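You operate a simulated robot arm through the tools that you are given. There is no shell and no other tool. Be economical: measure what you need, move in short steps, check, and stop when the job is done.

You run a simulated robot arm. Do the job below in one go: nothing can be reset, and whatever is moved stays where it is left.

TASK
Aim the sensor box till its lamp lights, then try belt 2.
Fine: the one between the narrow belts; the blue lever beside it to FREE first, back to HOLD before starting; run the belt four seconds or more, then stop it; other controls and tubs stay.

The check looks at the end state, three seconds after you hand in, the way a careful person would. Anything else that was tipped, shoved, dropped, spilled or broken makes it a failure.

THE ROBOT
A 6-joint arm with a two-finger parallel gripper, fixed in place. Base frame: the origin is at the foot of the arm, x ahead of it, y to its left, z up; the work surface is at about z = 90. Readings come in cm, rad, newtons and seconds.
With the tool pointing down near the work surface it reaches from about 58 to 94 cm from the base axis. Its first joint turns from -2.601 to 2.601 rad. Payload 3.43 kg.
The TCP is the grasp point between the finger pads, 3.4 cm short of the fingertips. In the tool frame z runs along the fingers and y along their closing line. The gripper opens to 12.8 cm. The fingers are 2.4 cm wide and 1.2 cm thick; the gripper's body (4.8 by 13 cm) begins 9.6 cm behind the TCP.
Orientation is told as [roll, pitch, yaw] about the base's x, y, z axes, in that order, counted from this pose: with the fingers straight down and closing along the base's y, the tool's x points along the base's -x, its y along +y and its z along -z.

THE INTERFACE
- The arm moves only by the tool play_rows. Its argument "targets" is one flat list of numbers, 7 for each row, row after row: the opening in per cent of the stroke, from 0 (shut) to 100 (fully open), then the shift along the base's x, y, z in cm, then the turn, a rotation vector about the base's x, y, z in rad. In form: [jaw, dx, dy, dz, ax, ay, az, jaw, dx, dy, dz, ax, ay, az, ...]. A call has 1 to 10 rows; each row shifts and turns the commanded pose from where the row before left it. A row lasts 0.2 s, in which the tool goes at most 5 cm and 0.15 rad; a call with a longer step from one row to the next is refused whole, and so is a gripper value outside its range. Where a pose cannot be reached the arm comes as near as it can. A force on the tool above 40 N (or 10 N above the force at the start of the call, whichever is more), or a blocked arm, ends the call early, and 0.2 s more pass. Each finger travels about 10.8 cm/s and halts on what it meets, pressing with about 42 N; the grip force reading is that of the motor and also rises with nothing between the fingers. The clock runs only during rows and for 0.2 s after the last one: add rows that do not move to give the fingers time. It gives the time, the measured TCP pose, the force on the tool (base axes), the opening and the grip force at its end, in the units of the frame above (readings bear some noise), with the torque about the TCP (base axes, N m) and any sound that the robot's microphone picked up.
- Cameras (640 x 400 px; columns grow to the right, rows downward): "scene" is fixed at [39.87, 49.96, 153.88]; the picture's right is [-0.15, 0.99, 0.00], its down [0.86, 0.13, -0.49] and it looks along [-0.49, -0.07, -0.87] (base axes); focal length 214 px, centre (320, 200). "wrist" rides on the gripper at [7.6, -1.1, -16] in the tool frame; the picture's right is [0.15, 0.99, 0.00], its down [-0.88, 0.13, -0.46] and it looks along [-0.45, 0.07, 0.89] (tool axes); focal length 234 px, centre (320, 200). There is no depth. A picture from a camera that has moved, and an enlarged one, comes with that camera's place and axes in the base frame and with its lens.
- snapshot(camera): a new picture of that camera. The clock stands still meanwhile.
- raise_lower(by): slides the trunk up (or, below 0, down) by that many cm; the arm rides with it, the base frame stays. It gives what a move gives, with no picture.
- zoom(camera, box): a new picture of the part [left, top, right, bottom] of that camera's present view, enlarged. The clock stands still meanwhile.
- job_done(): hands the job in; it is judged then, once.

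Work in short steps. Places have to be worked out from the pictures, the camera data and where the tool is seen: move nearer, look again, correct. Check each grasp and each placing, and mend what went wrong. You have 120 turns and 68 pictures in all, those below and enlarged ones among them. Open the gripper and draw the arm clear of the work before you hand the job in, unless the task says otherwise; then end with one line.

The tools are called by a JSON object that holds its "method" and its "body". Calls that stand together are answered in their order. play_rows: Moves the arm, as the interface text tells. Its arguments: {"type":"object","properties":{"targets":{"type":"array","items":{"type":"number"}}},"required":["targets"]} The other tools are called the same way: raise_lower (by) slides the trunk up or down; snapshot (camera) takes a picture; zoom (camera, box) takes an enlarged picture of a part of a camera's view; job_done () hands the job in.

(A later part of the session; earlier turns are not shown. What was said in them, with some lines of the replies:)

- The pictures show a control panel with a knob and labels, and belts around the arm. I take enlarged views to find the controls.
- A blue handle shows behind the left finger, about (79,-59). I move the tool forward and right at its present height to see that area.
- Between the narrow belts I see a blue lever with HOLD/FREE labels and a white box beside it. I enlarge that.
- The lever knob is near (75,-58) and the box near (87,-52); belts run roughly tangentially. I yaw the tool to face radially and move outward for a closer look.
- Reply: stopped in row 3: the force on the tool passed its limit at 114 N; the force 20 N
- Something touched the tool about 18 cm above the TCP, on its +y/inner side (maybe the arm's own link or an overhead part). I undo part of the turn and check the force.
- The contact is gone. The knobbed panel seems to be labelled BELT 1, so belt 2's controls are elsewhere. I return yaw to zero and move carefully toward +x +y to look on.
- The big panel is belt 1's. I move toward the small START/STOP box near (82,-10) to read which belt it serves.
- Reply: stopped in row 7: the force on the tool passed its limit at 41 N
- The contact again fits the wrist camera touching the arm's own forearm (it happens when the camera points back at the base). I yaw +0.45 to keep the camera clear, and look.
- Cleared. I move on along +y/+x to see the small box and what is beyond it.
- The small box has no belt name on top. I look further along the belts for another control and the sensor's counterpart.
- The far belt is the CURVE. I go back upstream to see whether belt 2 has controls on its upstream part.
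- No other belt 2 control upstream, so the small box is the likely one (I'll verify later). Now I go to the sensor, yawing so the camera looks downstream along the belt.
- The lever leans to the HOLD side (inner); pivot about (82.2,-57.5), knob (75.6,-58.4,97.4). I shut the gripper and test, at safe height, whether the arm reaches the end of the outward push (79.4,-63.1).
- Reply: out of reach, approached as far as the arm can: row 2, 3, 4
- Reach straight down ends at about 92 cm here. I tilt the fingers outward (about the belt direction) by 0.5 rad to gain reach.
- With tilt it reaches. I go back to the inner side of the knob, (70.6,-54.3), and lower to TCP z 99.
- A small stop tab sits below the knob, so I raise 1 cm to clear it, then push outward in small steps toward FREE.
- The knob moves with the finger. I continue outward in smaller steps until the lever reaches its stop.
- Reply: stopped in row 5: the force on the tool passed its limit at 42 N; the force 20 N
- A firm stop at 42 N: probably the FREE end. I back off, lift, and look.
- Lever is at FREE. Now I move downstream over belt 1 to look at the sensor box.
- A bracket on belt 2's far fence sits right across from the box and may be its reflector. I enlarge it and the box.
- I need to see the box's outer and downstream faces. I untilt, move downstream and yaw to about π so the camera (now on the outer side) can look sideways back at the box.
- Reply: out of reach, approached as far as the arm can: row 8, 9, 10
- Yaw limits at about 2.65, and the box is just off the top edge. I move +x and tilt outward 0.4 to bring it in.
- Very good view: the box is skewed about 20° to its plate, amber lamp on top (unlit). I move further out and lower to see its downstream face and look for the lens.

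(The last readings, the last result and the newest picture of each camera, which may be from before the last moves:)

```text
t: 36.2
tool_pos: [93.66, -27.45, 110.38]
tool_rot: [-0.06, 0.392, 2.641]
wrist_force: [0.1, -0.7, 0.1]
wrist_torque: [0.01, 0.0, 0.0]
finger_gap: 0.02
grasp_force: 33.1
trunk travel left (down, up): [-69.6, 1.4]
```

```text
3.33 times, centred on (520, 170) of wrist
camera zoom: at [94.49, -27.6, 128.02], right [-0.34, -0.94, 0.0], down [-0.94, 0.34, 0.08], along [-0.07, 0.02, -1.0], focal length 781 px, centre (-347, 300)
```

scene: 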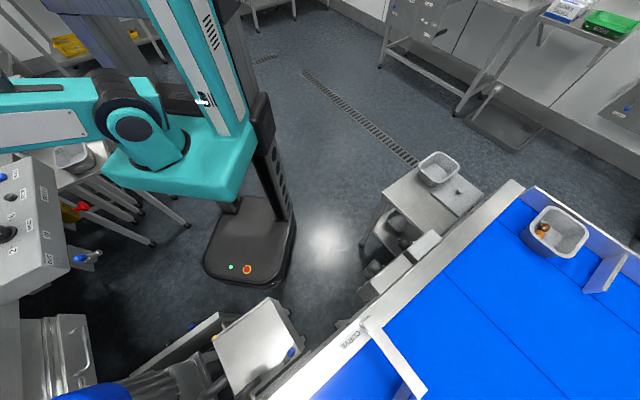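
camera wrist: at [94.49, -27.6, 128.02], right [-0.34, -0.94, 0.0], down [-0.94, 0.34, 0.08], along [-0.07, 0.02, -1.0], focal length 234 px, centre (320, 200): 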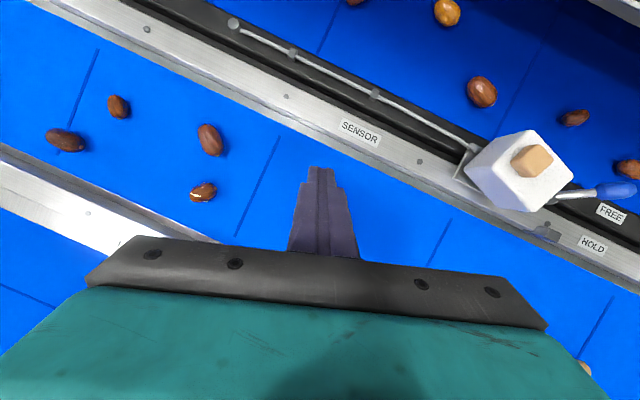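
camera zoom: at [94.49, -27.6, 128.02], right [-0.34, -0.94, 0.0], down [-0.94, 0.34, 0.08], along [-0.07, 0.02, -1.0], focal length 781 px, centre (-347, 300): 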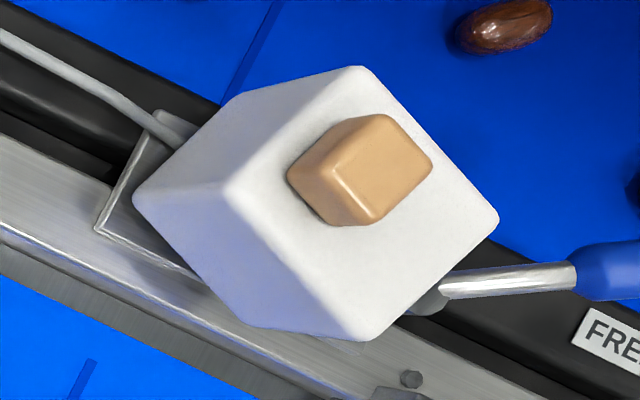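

Downstream, inner and upstream faces are plain, so the lens faces outward, about 22–24° off from the reflector straight across; the box must turn counter-clockwise. I return to the belt-aligned yaw to push the inner face's upstream end outward.

{"method": "play_rows", "body": {"targets": [0, -4, 0, 1, 0.045, 0.125, 0, 0, -4, 0, 1, 0.045, 0.125, 0, 0, -4, 0, 1, 0.045, 0.125, 0, 0, 0, 0, 0, 0, 0, -0.145, 0, 0, 0, 0, 0, 0, -0.145, 0, 0, 0, 0, 0, 0, -0.145, 0, 0, 0, 0, 0, 0, -0.145, 0, 0, 0, 0, 0, 0, -0.145, 0, 0, 0, 0, 0, 0, -0.145, 0, 0, 0, 0, 0, 0, -0.145]}}

{"method": "play_rows", "body": {"targets": [0, -1, -3, 0, 0, 0, -0.145, 0, -1, -3, 0, 0, 0, -0.145, 0, -1, -3, 0, 0, 0, -0.145, 0, -1, -3, 0, 0, 0, -0.145, 0, -1, -3, 0, 0, 0, -0.145, 0, 0, -3, 0, 0, 0, -0.125, 0, 0, 0, 0, -0.088, -0.088, 0, 0, 0, 0, 0, -0.088, -0.088, 0, 0, 0, 0, 0, -0.088, -0.088, 0, 0, 0, 0, 0, -0.088, -0.088, 0]}}

```text
t: 38.4
tool_pos: [81.34, -27.36, 113.19]
tool_rot: [0.001, -0.002, 1.633]
wrist_force: [-0.6, 0.0, -0.4]
wrist_torque: [-0.03, 0.0, -0.02]
finger_gap: 0.0
grasp_force: 33.0
trunk travel left (down, up): [-69.6, 1.4]
```

```text
t: 40.6
tool_pos: [76.48, -45.3, 113.32]
tool_rot: [-0.497, -0.002, 0.787]
wrist_force: [0.1, -0.3, 0.0]
wrist_torque: [0.03, 0.02, 0.01]
finger_gap: 0.01
grasp_force: 33.0
trunk travel left (down, up): [-69.6, 1.4]
```

{"method": "play_rows", "body": {"targets": [0, 0.9, -1.45, -3, 0, 0, 0, 0, 0, 0, -4, 0, 0, 0, 0, 0, 0, -4, 0, 0, 0, 0, 0, 0, -2.3, 0, 0, 0, 0, 0, 0, 0, 0, 0, 0]}}

{"method": "snapshot", "body": {"camera": "wrist"}}

```text
t: 41.8
tool_pos: [77.34, -46.89, 100.01]
tool_rot: [-0.498, -0.002, 0.788]
wrist_force: [-0.3, -0.6, 0.2]
wrist_torque: [0.02, -0.02, 0.0]
finger_gap: 0.02
grasp_force: 32.7
trunk travel left (down, up): [-69.6, 1.4]
```

```text
27 pictures are left
camera wrist: at [67.27, -47.67, 114.51], right [-0.72, 0.51, -0.47], down [0.39, 0.86, 0.34], along [0.58, 0.06, -0.81], focal length 234 px, centre (320, 200)
```

wrist: 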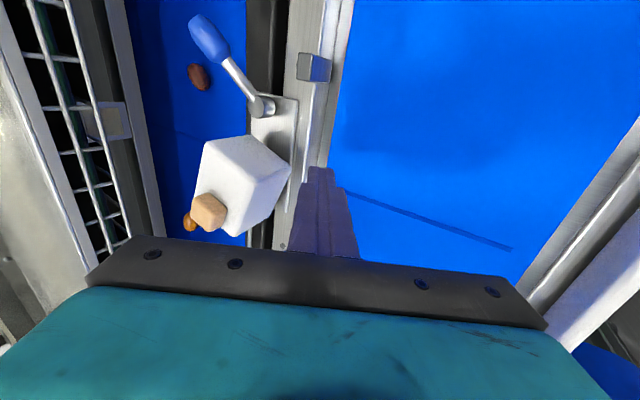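

The square reflector plate across at (109,-74) confirms the target direction is straight across. The finger faces the upstream corner of the inner face; I push outward 3.4 cm in small steps.

{"method": "play_rows", "body": {"targets": [0, 0.7, -0.7, 0, 0, 0, 0, 0, 0.7, -0.7, 0, 0, 0, 0, 0, 0.5, -0.5, 0, 0, 0, 0, 0, 0.5, -0.5, 0, 0, 0, 0, 0, 0, 0, 0, 0, 0, 0]}}

{"method": "zoom", "body": {"camera": "wrist", "box": [160, 60, 360, 260]}}

```text
t: 43.0
tool_pos: [79.78, -49.31, 99.86]
tool_rot: [-0.495, -0.002, 0.787]
wrist_force: [0.6, 0.1, 0.2]
wrist_torque: [0.02, -0.02, -0.03]
finger_gap: 0.0
grasp_force: 33.0
trunk travel left (down, up): [-69.6, 1.4]
```

```text
2.00 times, centred on (260, 160) of wrist
camera zoom: at [69.66, -49.97, 114.54], right [-0.72, 0.51, -0.47], down [0.39, 0.86, 0.34], along [0.58, 0.06, -0.81], focal length 468 px, centre (440, 280)
```

zoom: 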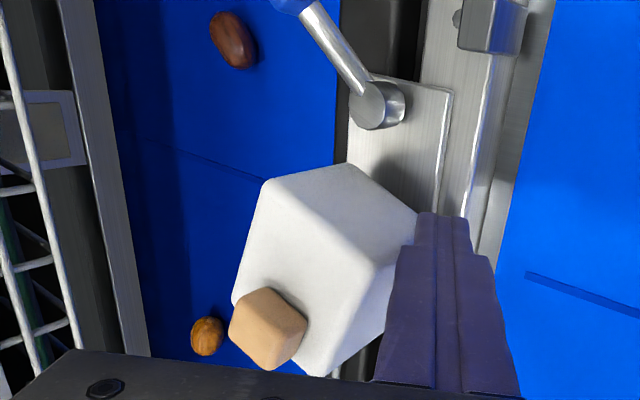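

Nearly touching. I push 1.3 cm further and look at the turn and the lamp.

{"method": "play_rows", "body": {"targets": [0, 0.3, -0.3, 0, 0, 0, 0, 0, 0.3, -0.3, 0, 0, 0, 0, 0, 0.3, -0.3, 0, 0, 0, 0, 0, 0, 0, 0, 0, 0, 0]}}

{"method": "zoom", "body": {"camera": "wrist", "box": [160, 60, 360, 260]}}

```text
t: 43.9
tool_pos: [80.12, -50.18, 99.67]
tool_rot: [-0.483, 0.007, 0.781]
wrist_force: [-7.2, 1.9, 4.6]
wrist_torque: [-0.06, 0.13, -0.11]
finger_gap: 0.02
grasp_force: 32.8
trunk travel left (down, up): [-69.6, 1.4]
stopped in row 4: the force on the tool passed its limit at 42 N (the readings are from after the stop); the commanded pose is now the measured one
```

```text
2.00 times, centred on (260, 160) of wrist
camera zoom: at [70.15, -50.88, 114.45], right [-0.72, 0.52, -0.46], down [0.4, 0.85, 0.34], along [0.57, 0.06, -0.82], focal length 468 px, centre (440, 280)
```

zoom: 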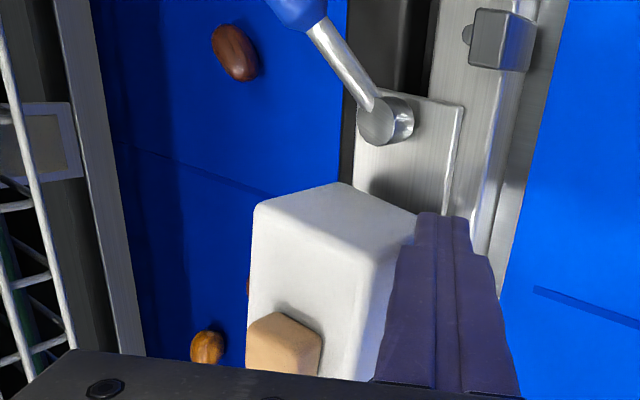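

The box turned most of the way (about 6° left), lamp still dark. I push a few more millimetres.

{"method": "play_rows", "body": {"targets": [0, 0.2, -0.2, 0, 0, 0, 0, 0, 0.15, -0.15, 0, 0, 0, 0, 0, 0, 0, 0, 0, 0, 0]}}

{"method": "zoom", "body": {"camera": "wrist", "box": [160, 60, 360, 260]}}

```text
t: 44.6
tool_pos: [79.97, -50.68, 99.82]
tool_rot: [-0.481, 0.006, 0.779]
wrist_force: [-20.0, 0.1, -3.3]
wrist_torque: [0.03, 0.52, -0.3]
finger_gap: 0.02
grasp_force: 33.3
trunk travel left (down, up): [-69.6, 1.4]
```

```text
2.00 times, centred on (260, 160) of wrist
camera zoom: at [70.26, -51.29, 114.48], right [-0.72, 0.52, -0.46], down [0.4, 0.85, 0.34], along [0.56, 0.06, -0.82], focal length 468 px, centre (440, 280)
```

zoom: 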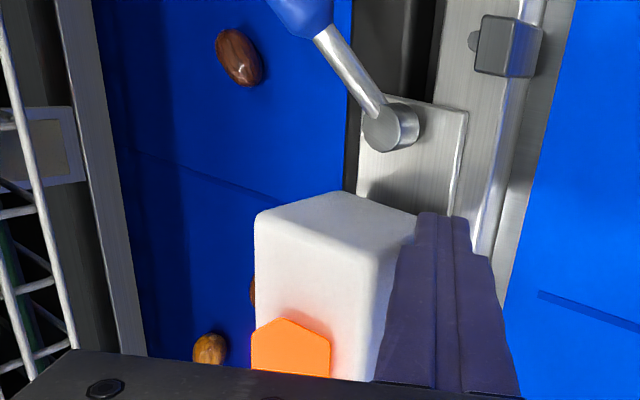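

The lamp is lit. I retreat straight back from the face and lift.

{"method": "play_rows", "body": {"targets": [0, -0.4, 0.4, 0, 0, 0, 0, 0, -1, 1, 0, 0, 0, 0, 0, -1.5, 1.5, 0, 0, 0, 0, 0, -1.5, 1.5, 3, 0, 0, 0, 0, -1, 1, 4, 0, 0, 0, 0, 0, 0, 4, 0, 0, 0, 0, 0, 0, 0, 0, 0, 0]}}

{"method": "snapshot", "body": {"camera": "wrist"}}

```text
t: 46.2
tool_pos: [75.09, -45.08, 110.71]
tool_rot: [-0.483, 0.007, 0.783]
wrist_force: [-0.7, -0.5, 0.8]
wrist_torque: [-0.01, -0.03, 0.02]
finger_gap: 0.0
grasp_force: 33.1
trunk travel left (down, up): [-69.6, 1.4]
```

```text
23 pictures are left
camera wrist: at [65.24, -45.8, 125.56], right [-0.72, 0.52, -0.46], down [0.4, 0.85, 0.34], along [0.57, 0.06, -0.82], focal length 234 px, centre (320, 200)
```

wrist: 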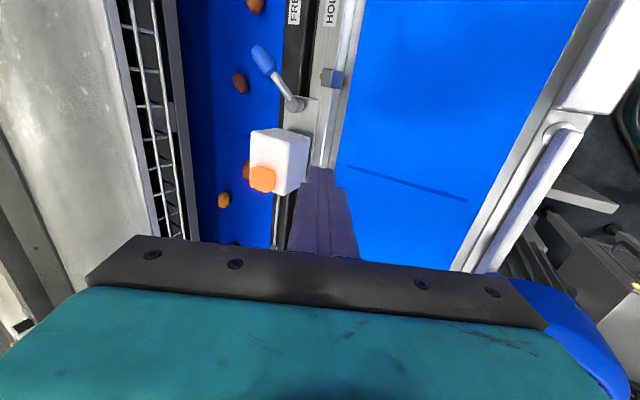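

Still lit. Next the lever goes back to HOLD: I tilt a little more and go over it to the outer side, (84.5,-67.3), at safe height to test reach.

{"method": "play_rows", "body": {"targets": [0, 1.5, -3.7, 1, -0.053, -0.053, 0, 0, 1.5, -3.7, 1, -0.053, -0.053, 0, 0, 1.6, -3.7, 0, 0, 0, 0, 0, 1.6, -3.7, 0, 0, 0, 0, 0, 1.6, -3.7, 0, 0, 0, 0, 0, 1.6, -3.7, 0, 0, 0, 0, 0, 0, 0, 0, 0, 0, 0]}}

{"method": "snapshot", "body": {"camera": "wrist"}}

```text
t: 47.9
tool_pos: [83.93, -66.99, 112.69]
tool_rot: [-0.637, 0.006, 0.782]
wrist_force: [-0.9, -0.2, 0.3]
wrist_torque: [-0.01, -0.02, 0.02]
finger_gap: 0.01
grasp_force: 33.4
out of reach, approached as far as the arm can: row 6
trunk travel left (down, up): [-69.6, 1.4]
```

```text
22 pictures are left
camera wrist: at [72.59, -66.16, 126.3], right [-0.67, 0.46, -0.59], down [0.36, 0.89, 0.28], along [0.65, -0.02, -0.76], focal length 234 px, centre (320, 200)
```

wrist: 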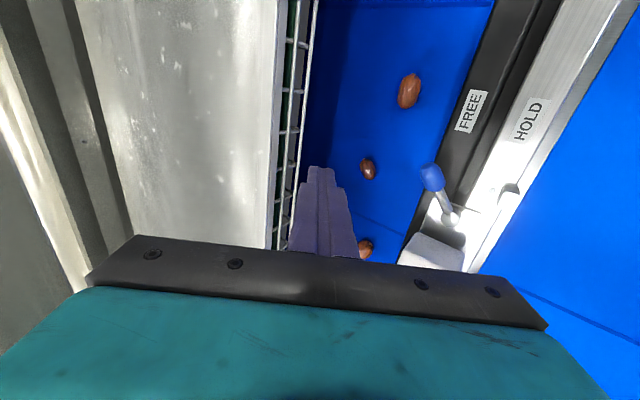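

Reached. I lower on the outer side of the knob to TCP z 99.

{"method": "play_rows", "body": {"targets": [0, 0, 0, -3.5, 0, 0, 0, 0, 0, 0, -3.5, 0, 0, 0, 0, 0, 0, -3.5, 0, 0, 0, 0, 0, 0, -3.2, 0, 0, 0, 0, 0, 0, 0, 0, 0, 0]}}

{"method": "snapshot", "body": {"camera": "wrist"}}

```text
t: 49.0
tool_pos: [84.06, -67.04, 98.97]
tool_rot: [-0.633, 0.005, 0.783]
wrist_force: [0.0, 0.1, -0.4]
wrist_torque: [0.02, 0.0, 0.01]
finger_gap: 0.02
grasp_force: 32.5
trunk travel left (down, up): [-69.6, 1.4]
```

```text
21 pictures are left
camera wrist: at [72.7, -66.16, 112.57], right [-0.67, 0.46, -0.59], down [0.36, 0.89, 0.28], along [0.65, -0.02, -0.76], focal length 234 px, centre (320, 200)
```

wrist: 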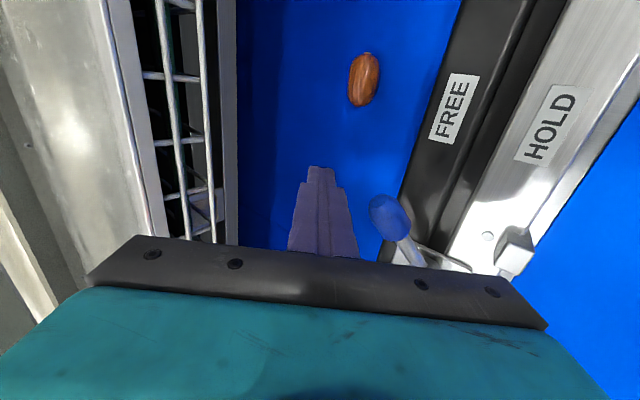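

The knob lies inward of the finger, aligned. I pull inward in steps toward HOLD.

{"method": "play_rows", "body": {"targets": [0, -0.9, 0.5, 0, 0, 0, 0, 0, -0.9, 0.9, 0, 0, 0, 0, 0, -0.9, 0.9, 0, 0, 0, 0, 0, -0.9, 0.9, 0, 0, 0, 0, 0, -0.9, 0.9, 0, 0, 0, 0, 0, 0, 0, 0, 0, 0, 0]}}

{"method": "snapshot", "body": {"camera": "wrist"}}

```text
t: 50.5
tool_pos: [79.6, -62.98, 98.95]
tool_rot: [-0.633, 0.005, 0.784]
wrist_force: [-0.9, -0.2, 0.2]
wrist_torque: [0.0, 0.0, 0.03]
finger_gap: 0.01
grasp_force: 32.6
trunk travel left (down, up): [-69.6, 1.4]
```

```text
20 pictures are left
camera wrist: at [68.25, -62.22, 112.54], right [-0.67, 0.46, -0.58], down [0.36, 0.89, 0.29], along [0.65, -0.02, -0.76], focal length 234 px, centre (320, 200)
```

wrist: 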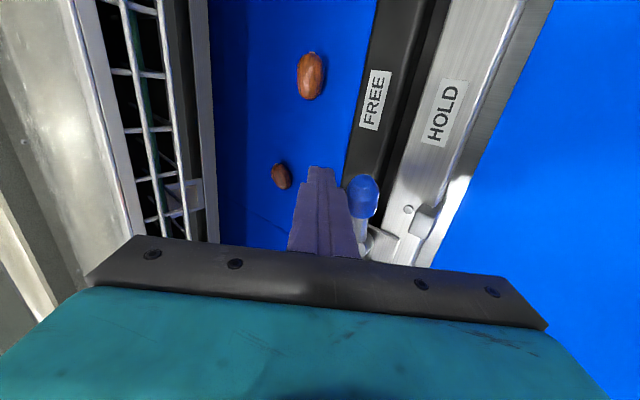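

{"method": "play_rows", "body": {"targets": [0, -0.55, 0.55, 0, 0, 0, 0, 0, -0.55, 0.55, 0, 0, 0, 0, 0, -0.55, 0.55, 0, 0, 0, 0, 0, -0.5, 0.5, 0, 0, 0, 0, 0, -0.5, 0.5, 0, 0, 0, 0, 0, -0.5, 0.5, 0, 0, 0, 0, 0, 0, 0, 0, 0, 0, 0]}}

{"method": "snapshot", "body": {"camera": "wrist"}}

```text
t: 52.1
tool_pos: [76.58, -59.97, 99.34]
tool_rot: [-0.65, 0.007, 0.784]
wrist_force: [0.5, 0.3, 0.5]
wrist_torque: [-0.01, 0.0, -0.01]
finger_gap: 0.01
grasp_force: 33.0
trunk travel left (down, up): [-69.6, 1.4]
stopped in row 7: the force on the tool passed its limit at 40 N (the readings are from after the stop); the commanded pose is now the measured one
```

```text
19 pictures are left
camera wrist: at [65.13, -59.07, 112.88], right [-0.66, 0.45, -0.6], down [0.36, 0.89, 0.28], along [0.66, -0.03, -0.75], focal length 234 px, centre (320, 200)
```

wrist: 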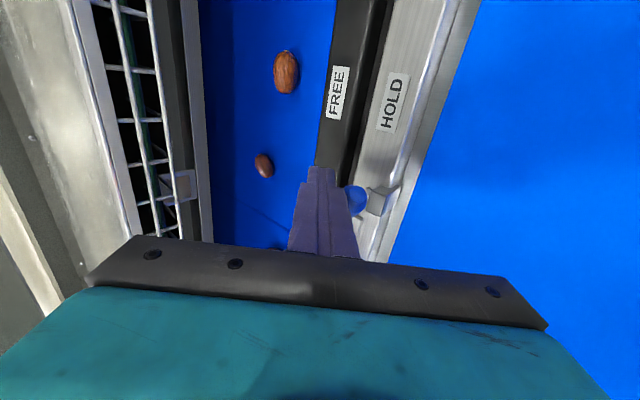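

Stopped against the tab: HOLD. I back outward, lift straight up, and then look.

{"method": "play_rows", "body": {"targets": [0, 0.7, -0.7, 0, 0, 0, 0, 0, 0.7, -0.7, 0, 0, 0, 0, 0, 0.7, -0.7, 2, 0, 0, 0, 0, 0, 0, 4, 0, 0, 0, 0, 0, 0, 4, 0, 0, 0, 0, -1.5, 4, 2, 0, 0, 0, 0, -1.5, 4, 1, 0, 0, 0, 0, -2, 4, 0, 0, 0, 0, 0, 0, 4, 0, 0, 0, 0, 0, 0, 0, 0, 0, 0, 0]}}

{"method": "snapshot", "body": {"camera": "wrist"}}

```text
t: 54.3
tool_pos: [73.98, -46.14, 112.34]
tool_rot: [-0.647, 0.005, 0.782]
wrist_force: [-0.1, 0.9, 0.6]
wrist_torque: [0.0, 0.02, 0.02]
finger_gap: 0.0
grasp_force: 33.2
trunk travel left (down, up): [-69.6, 1.4]
```

```text
18 pictures are left
camera wrist: at [62.4, -45.24, 125.9], right [-0.66, 0.45, -0.6], down [0.36, 0.89, 0.28], along [0.66, -0.03, -0.75], focal length 234 px, centre (320, 200)
```

wrist: 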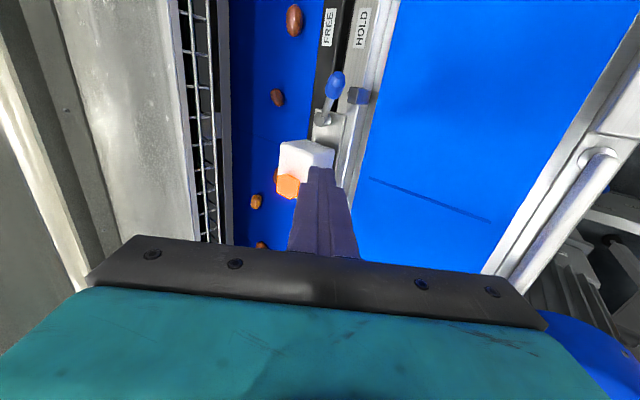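

{"method": "zoom", "body": {"camera": "wrist", "box": [260, 0, 400, 200]}}

```text
2.00 times, centred on (330, 100) of wrist
camera zoom: at [62.4, -45.24, 125.9], right [-0.66, 0.45, -0.6], down [0.36, 0.89, 0.28], along [0.66, -0.03, -0.75], focal length 468 px, centre (300, 400)
```

zoom: 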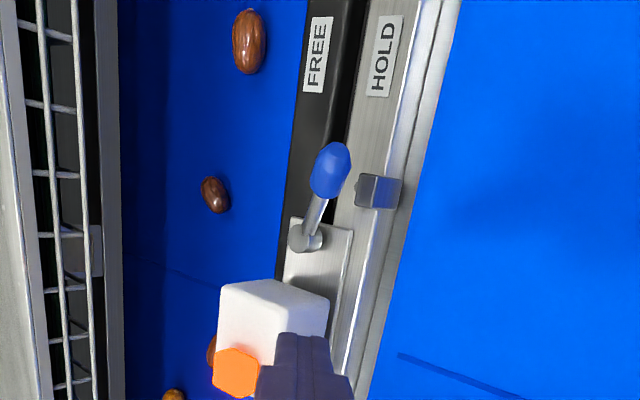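

Lamp lit, lever direction same as at the start (HOLD). Now to the small START/STOP box (START about (87.3,-6.3), STOP (81.7,-11.8), tops z≈96.4): I first look at its robot-facing side for a belt name.

{"method": "play_rows", "body": {"targets": [0, 0.7, 4.8, 0, 0, 0, 0, 0, 0.7, 4.8, 0, 0, 0, 0, 0, 0.7, 4.8, 0, 0, 0, 0, 0, 0.7, 4.8, 0, 0, 0, 0, 0, 0.7, 4.8, 0, 0, 0, 0, 0, 0.7, 4.8, 0, 0, 0, 0, 0, 0.7, 4.8, 0, 0, 0, 0, 0, 0.7, 4.8, 0, 0, 0, 0, 0, 0.7, 4.8, 0, 0, 0, 0, 0, 0.7, 4.8, 0, 0, 0, 0]}}

{"method": "snapshot", "body": {"camera": "wrist"}}

```text
t: 56.5
tool_pos: [80.73, 1.91, 112.16]
tool_rot: [-0.65, 0.007, 0.782]
wrist_force: [-0.6, -0.3, 0.4]
wrist_torque: [-0.03, -0.01, 0.01]
finger_gap: 0.03
grasp_force: 33.0
trunk travel left (down, up): [-69.6, 1.4]
```

```text
16 pictures are left
camera wrist: at [69.18, 2.93, 125.67], right [-0.66, 0.45, -0.6], down [0.36, 0.89, 0.28], along [0.66, -0.03, -0.75], focal length 234 px, centre (320, 200)
```

wrist: 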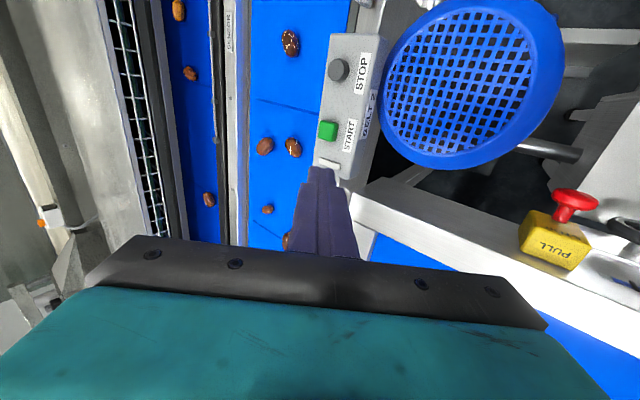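

{"method": "zoom", "body": {"camera": "wrist", "box": [310, 30, 410, 190]}}

```text
2.50 times, centred on (360, 110) of wrist
camera zoom: at [69.18, 2.93, 125.67], right [-0.66, 0.45, -0.6], down [0.36, 0.89, 0.28], along [0.66, -0.03, -0.75], focal length 585 px, centre (220, 425)
```

zoom: 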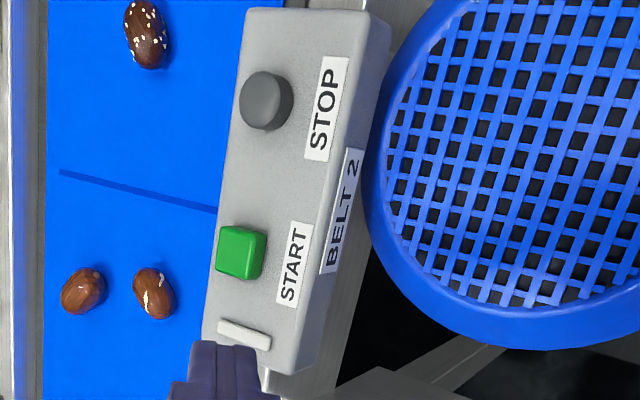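

BELT 2 confirmed. I untilt and go above START at (87.4,-6.45).

{"method": "play_rows", "body": {"targets": [0, 1.3, -1.7, -1, 0.092, 0.092, 0, 0, 1.3, -1.7, -1, 0.092, 0.092, 0, 0, 1.3, -1.7, -1, 0.092, 0.092, 0, 0, 1.3, -1.7, -1, 0.092, 0.092, 0, 0, 1.45, -1.55, -1, 0.092, 0.092, 0, 0, 0, 0, 0, 0, 0, 0]}}

{"method": "snapshot", "body": {"camera": "wrist"}}

```text
t: 57.9
tool_pos: [87.57, -6.52, 107.37]
tool_rot: [0.004, 0.006, 0.789]
wrist_force: [0.4, 0.7, 0.0]
wrist_torque: [0.01, -0.02, -0.02]
finger_gap: 0.0
grasp_force: 33.1
trunk travel left (down, up): [-69.6, 1.4]
```

```text
14 pictures are left
camera wrist: at [83.03, -12.54, 123.36], right [-0.8, 0.59, 0.0], down [0.53, 0.72, 0.45], along [0.26, 0.36, -0.89], focal length 234 px, centre (320, 200)
```

wrist: 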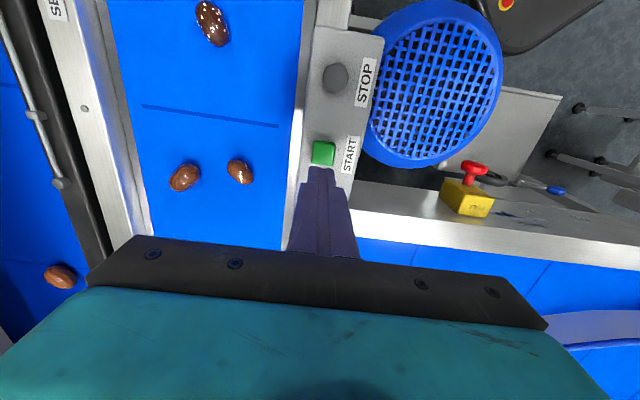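

Well aligned. I press START slowly: down to contact near TCP z 99.8, then a bit more.

{"method": "play_rows", "body": {"targets": [0, -0.35, 0.1, -3.5, 0, 0, 0, 0, 0, 0, -3, 0, 0, 0, 0, 0, 0, -0.8, 0, 0, 0, 0, 0, 0, -0.4, 0, 0, 0, 0, 0, 0, -0.3, 0, 0, 0, 0, 0, 0, -0.3, 0, 0, 0]}}

```text
t: 59.0
tool_pos: [87.04, -6.34, 100.43]
tool_rot: [-0.006, -0.001, 0.786]
wrist_force: [-7.5, 1.3, 20.9]
wrist_torque: [0.02, 0.28, -0.06]
finger_gap: 0.01
grasp_force: 33.2
trunk travel left (down, up): [-69.6, 1.4]
heard: click
stopped in row 5: the force on the tool passed its limit at 43 N (the readings are from after the stop); the commanded pose is now the measured one
```

A click was heard. I lift, shift above STOP meanwhile, and look to see whether the belt runs.

{"method": "play_rows", "body": {"targets": [0, 0, 0, 2, 0, 0, 0, 0, 0, 0, 4, 0, 0, 0, 0, -1.9, -1.85, 0, 0, 0, 0, 0, -1.9, -1.85, 0, 0, 0, 0, 0, -1.9, -1.85, 0, 0, 0, 0]}}

{"method": "snapshot", "body": {"camera": "wrist"}}

```text
t: 60.2
tool_pos: [81.45, -11.98, 106.33]
tool_rot: [-0.003, 0.001, 0.788]
wrist_force: [0.4, 0.4, -0.6]
wrist_torque: [0.0, -0.01, 0.02]
finger_gap: 0.0
grasp_force: 32.9
trunk travel left (down, up): [-69.6, 1.4]
```

```text
13 pictures are left
camera wrist: at [76.86, -17.99, 122.16], right [-0.8, 0.59, 0.0], down [0.53, 0.72, 0.46], along [0.27, 0.36, -0.89], focal length 234 px, centre (320, 200)
```

wrist: 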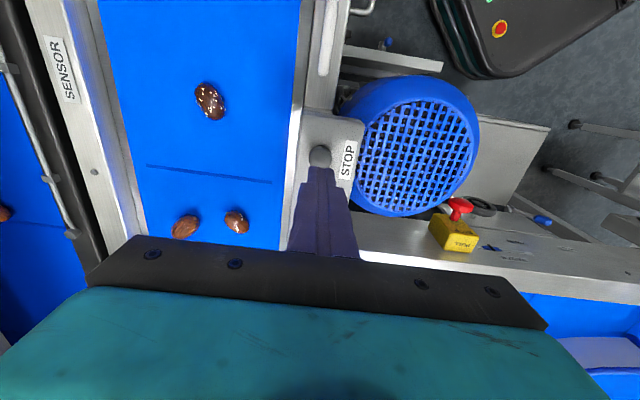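

{"method": "play_rows", "body": {"targets": [0, 0, 0, 0, 0, 0, 0, 0, 0, 0, 0, 0, 0, 0, 0, 0, 0, 0, 0, 0, 0]}}

{"method": "snapshot", "body": {"camera": "wrist"}}

```text
t: 61.0
tool_pos: [81.5, -11.84, 106.21]
tool_rot: [-0.004, -0.001, 0.786]
wrist_force: [0.0, 0.8, 0.0]
wrist_torque: [-0.04, 0.01, 0.02]
finger_gap: 0.01
grasp_force: 33.4
trunk travel left (down, up): [-69.6, 1.4]
```

```text
12 pictures are left
camera wrist: at [76.93, -17.96, 122.13], right [-0.8, 0.59, 0.0], down [0.53, 0.72, 0.46], along [0.27, 0.36, -0.89], focal length 234 px, centre (320, 200)
```

wrist: 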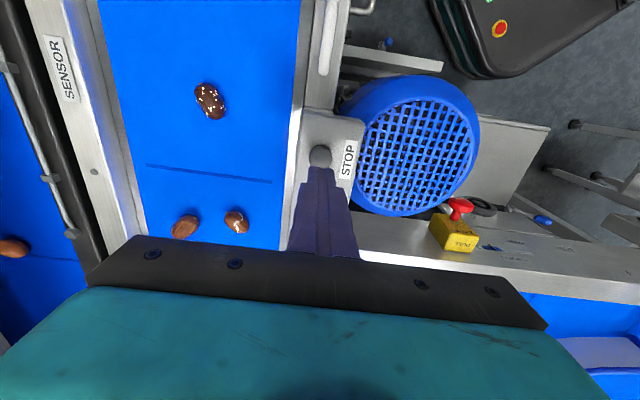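

Belt 2 is running (its nut moved downstream, belt 1 still). I wait 2 s more.

{"method": "play_rows", "body": {"targets": [0, 0, 0, 0, 0, 0, 0, 0, 0, 0, 0, 0, 0, 0, 0, 0, 0, 0, 0, 0, 0, 0, 0, 0, 0, 0, 0, 0, 0, 0, 0, 0, 0, 0, 0, 0, 0, 0, 0, 0, 0, 0, 0, 0, 0, 0, 0, 0, 0, 0, 0, 0, 0, 0, 0, 0, 0, 0, 0, 0, 0, 0, 0, 0, 0, 0, 0, 0, 0, 0]}}

{"method": "play_rows", "body": {"targets": [0, 0, 0, -3, 0, 0, 0, 0, 0, 0, -2.4, 0, 0, 0, 0, 0, 0, -0.5, 0, 0, 0, 0, 0, 0, -0.4, 0, 0, 0, 0, 0, 0, -0.3, 0, 0, 0, 0, 0, 0, -0.3, 0, 0, 0]}}

```text
t: 63.2
tool_pos: [81.57, -11.94, 106.15]
tool_rot: [-0.004, 0.0, 0.786]
wrist_force: [0.2, 0.0, 0.5]
wrist_torque: [0.01, -0.04, -0.01]
finger_gap: 0.01
grasp_force: 33.1
trunk travel left (down, up): [-69.6, 1.4]
```

```text
t: 64.4
tool_pos: [81.38, -11.9, 100.39]
tool_rot: [-0.012, -0.004, 0.786]
wrist_force: [-7.9, 1.4, 23.9]
wrist_torque: [-0.02, 0.4, 0.04]
finger_gap: 0.0
grasp_force: 32.7
trunk travel left (down, up): [-69.6, 1.4]
heard: click
stopped in row 5: the force on the tool passed its limit at 44 N (the readings are from after the stop); the commanded pose is now the measured one
```

Click on STOP after about 5.3 s of running. I lift off, move back upstream, opening the gripper, and look twice to confirm the belt is still.

{"method": "play_rows", "body": {"targets": [0, 0, 0, 2, 0, 0, 0, 0, 0, 0, 4, 0, 0, 0, 20, -1, -3, 4, 0, 0, 0, 50, -2, -4, 2, 0, 0, 0, 100, -2, -4, 2, 0, 0, 0, 100, -2, -4, 2, 0, 0, 0, 100, 0, 0, 0, 0, 0, 0]}}

{"method": "snapshot", "body": {"camera": "wrist"}}

{"method": "play_rows", "body": {"targets": [100, 0, 0, 0, 0, 0, 0, 100, 0, 0, 0, 0, 0, 0, 100, 0, 0, 0, 0, 0, 0, 100, 0, 0, 0, 0, 0, 0]}}

{"method": "snapshot", "body": {"camera": "wrist"}}

```text
refused: row 3 steps farther than a row can; nothing moved
```

```text
11 pictures are left
camera wrist: at [76.76, -18.07, 116.38], right [-0.8, 0.59, -0.01], down [0.52, 0.72, 0.46], along [0.28, 0.36, -0.89], focal length 234 px, centre (320, 200)
```

wrist: 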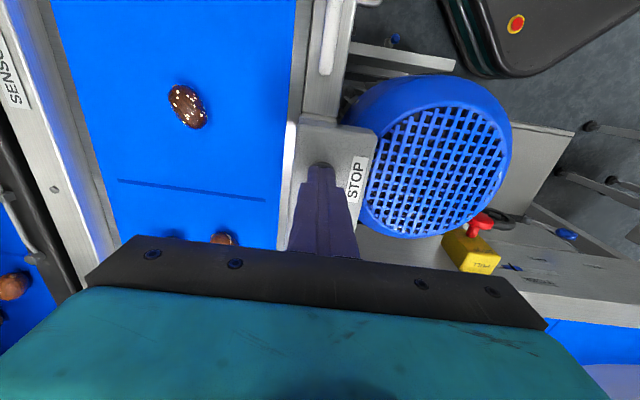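

```text
t: 64.8
tool_pos: [82.14, -12.55, 100.2]
tool_rot: [-0.024, -0.009, 0.784]
wrist_force: [-0.6, 0.3, -0.9]
wrist_torque: [-0.02, -0.06, -0.01]
finger_gap: 8.1
grasp_force: 0.1
trunk travel left (down, up): [-69.6, 1.4]
stopped in row 1: the force on the tool passed its limit at 48 N (the readings are from after the stop); the commanded pose is now the measured one
```

```text
10 pictures are left
camera wrist: at [77.19, -18.33, 116.2], right [-0.8, 0.6, -0.03], down [0.52, 0.72, 0.46], along [0.29, 0.35, -0.89], focal length 234 px, centre (320, 200)
```

wrist: 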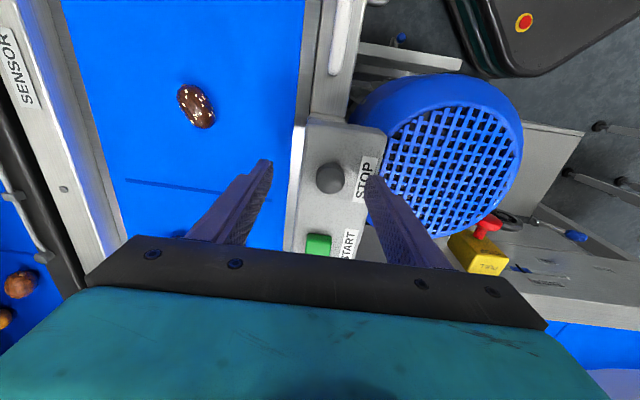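

The lift was refused and the jaws opened beside the button, one finger touching the motor housing. I lift straight up now with the jaws a bit narrower.

{"method": "play_rows", "body": {"targets": [55, 0, 0, 1.5, 0, 0, 0, 55, 0, 0, 4, 0, 0, 0, 55, 0, 0, 4, 0, 0, 0, 55, 0, 0, 4, 0, 0, 0, 55, 0, 0, 4, 0, 0, 0, 55, 0, 0, 0, 0, 0, 0]}}

{"method": "snapshot", "body": {"camera": "wrist"}}

```text
t: 66.2
tool_pos: [82.08, -12.48, 117.89]
tool_rot: [-0.027, -0.006, 0.783]
wrist_force: [0.5, -0.2, -0.2]
wrist_torque: [0.04, -0.02, 0.0]
finger_gap: 7.04
grasp_force: 0.1
trunk travel left (down, up): [-69.6, 1.4]
```

```text
9 pictures are left
camera wrist: at [77.07, -18.5, 133.89], right [-0.8, 0.6, -0.03], down [0.52, 0.72, 0.46], along [0.29, 0.35, -0.89], focal length 234 px, centre (320, 200)
```

wrist: 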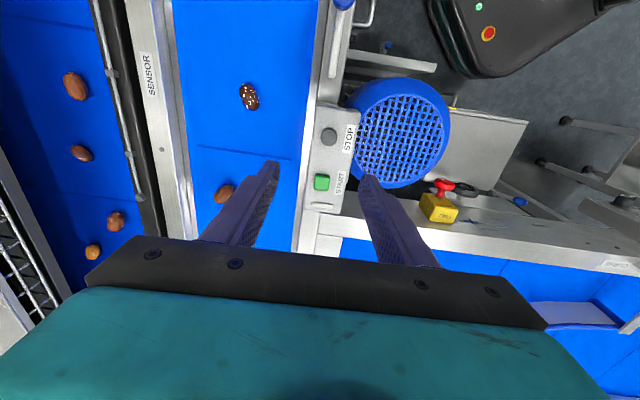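

Nuts on belt 2 are well visible. I wait a second without moving and compare, to be sure it stopped.

{"method": "play_rows", "body": {"targets": [55, 0, 0, 0, 0, 0, 0, 55, 0, 0, 0, 0, 0, 0, 55, 0, 0, 0, 0, 0, 0, 55, 0, 0, 0, 0, 0, 0]}}

{"method": "snapshot", "body": {"camera": "wrist"}}

```text
t: 67.2
tool_pos: [82.0, -12.6, 117.92]
tool_rot: [-0.027, -0.008, 0.784]
wrist_force: [-0.3, -0.5, 0.4]
wrist_torque: [-0.01, -0.02, 0.0]
finger_gap: 7.05
grasp_force: 0.0
trunk travel left (down, up): [-69.6, 1.4]
```

```text
8 pictures are left
camera wrist: at [77.06, -18.49, 133.87], right [-0.8, 0.6, -0.03], down [0.52, 0.72, 0.46], along [0.29, 0.35, -0.89], focal length 234 px, centre (320, 200)
```

wrist: 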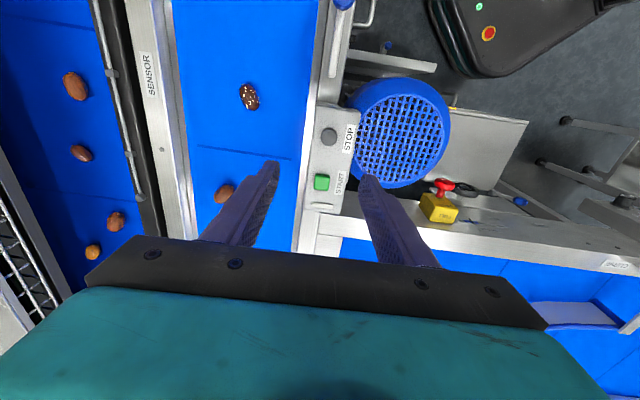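

Belt 2 is stopped. I draw back upward and upstream, open the jaws, and check lamp and lever a last time.

{"method": "play_rows", "body": {"targets": [55, -1.5, -3.5, 1, 0, 0, 0, 55, -1.5, -3.5, 1, 0, 0, 0, 60, -1.5, -3.5, 1, 0, 0, 0, 70, -1.5, -3.5, 1, 0, 0, 0, 80, -1.5, -3.5, 1, 0, 0, 0, 100, -1.5, -3.5, 1, 0, 0, 0, 100, -1.5, -3.5, 0, 0, 0, 0, 100, -1.5, -3.5, 0, 0, 0, 0, 100, -1.5, -3.5, 0, 0, 0, 0, 100, 0, 0, 0, 0, 0, 0]}}

{"method": "snapshot", "body": {"camera": "wrist"}}

```text
t: 69.4
tool_pos: [68.46, -43.98, 123.77]
tool_rot: [-0.024, -0.005, 0.785]
wrist_force: [0.2, 0.7, 0.1]
wrist_torque: [0.03, 0.0, -0.01]
finger_gap: 12.81
grasp_force: 0.1
trunk travel left (down, up): [-69.6, 1.4]
```

```text
7 pictures are left
camera wrist: at [63.64, -49.92, 139.76], right [-0.8, 0.6, -0.03], down [0.52, 0.72, 0.46], along [0.29, 0.35, -0.89], focal length 234 px, centre (320, 200)
```

wrist: 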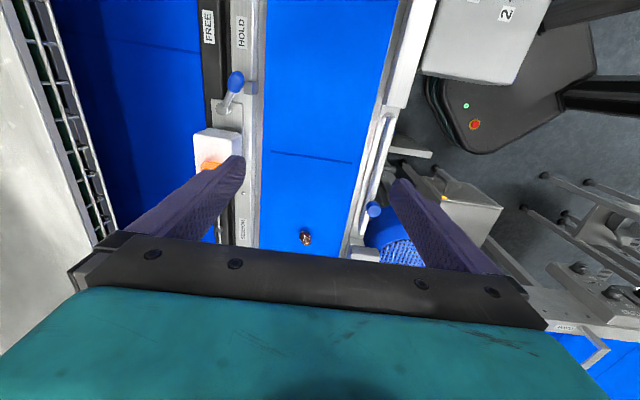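

{"method": "zoom", "body": {"camera": "wrist", "box": [170, 0, 290, 180]}}

```text
2.22 times, centred on (230, 90) of wrist
camera zoom: at [63.64, -49.92, 139.76], right [-0.8, 0.6, -0.03], down [0.52, 0.72, 0.46], along [0.29, 0.35, -0.89], focal length 520 px, centre (520, 444)
```

zoom: 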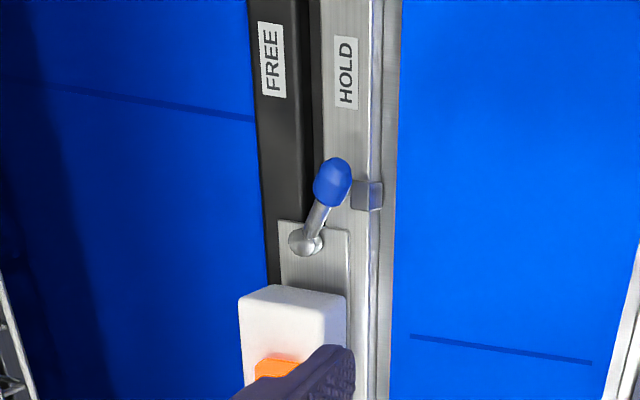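

The lamp is lit, the lever rests against its HOLD stop, belt 2 is still, and the gripper is open and clear of the work. I hand in.

{"method": "job_done", "body": {}}

```text
The job is handed in.
```

The sensor lamp is lit and its lever is back at HOLD. Belt 2 ran for about 5 s and is stopped again; while I opened the gripper after pressing STOP, a finger bumped the motor housing beside the START/STOP box, with no visible effect.
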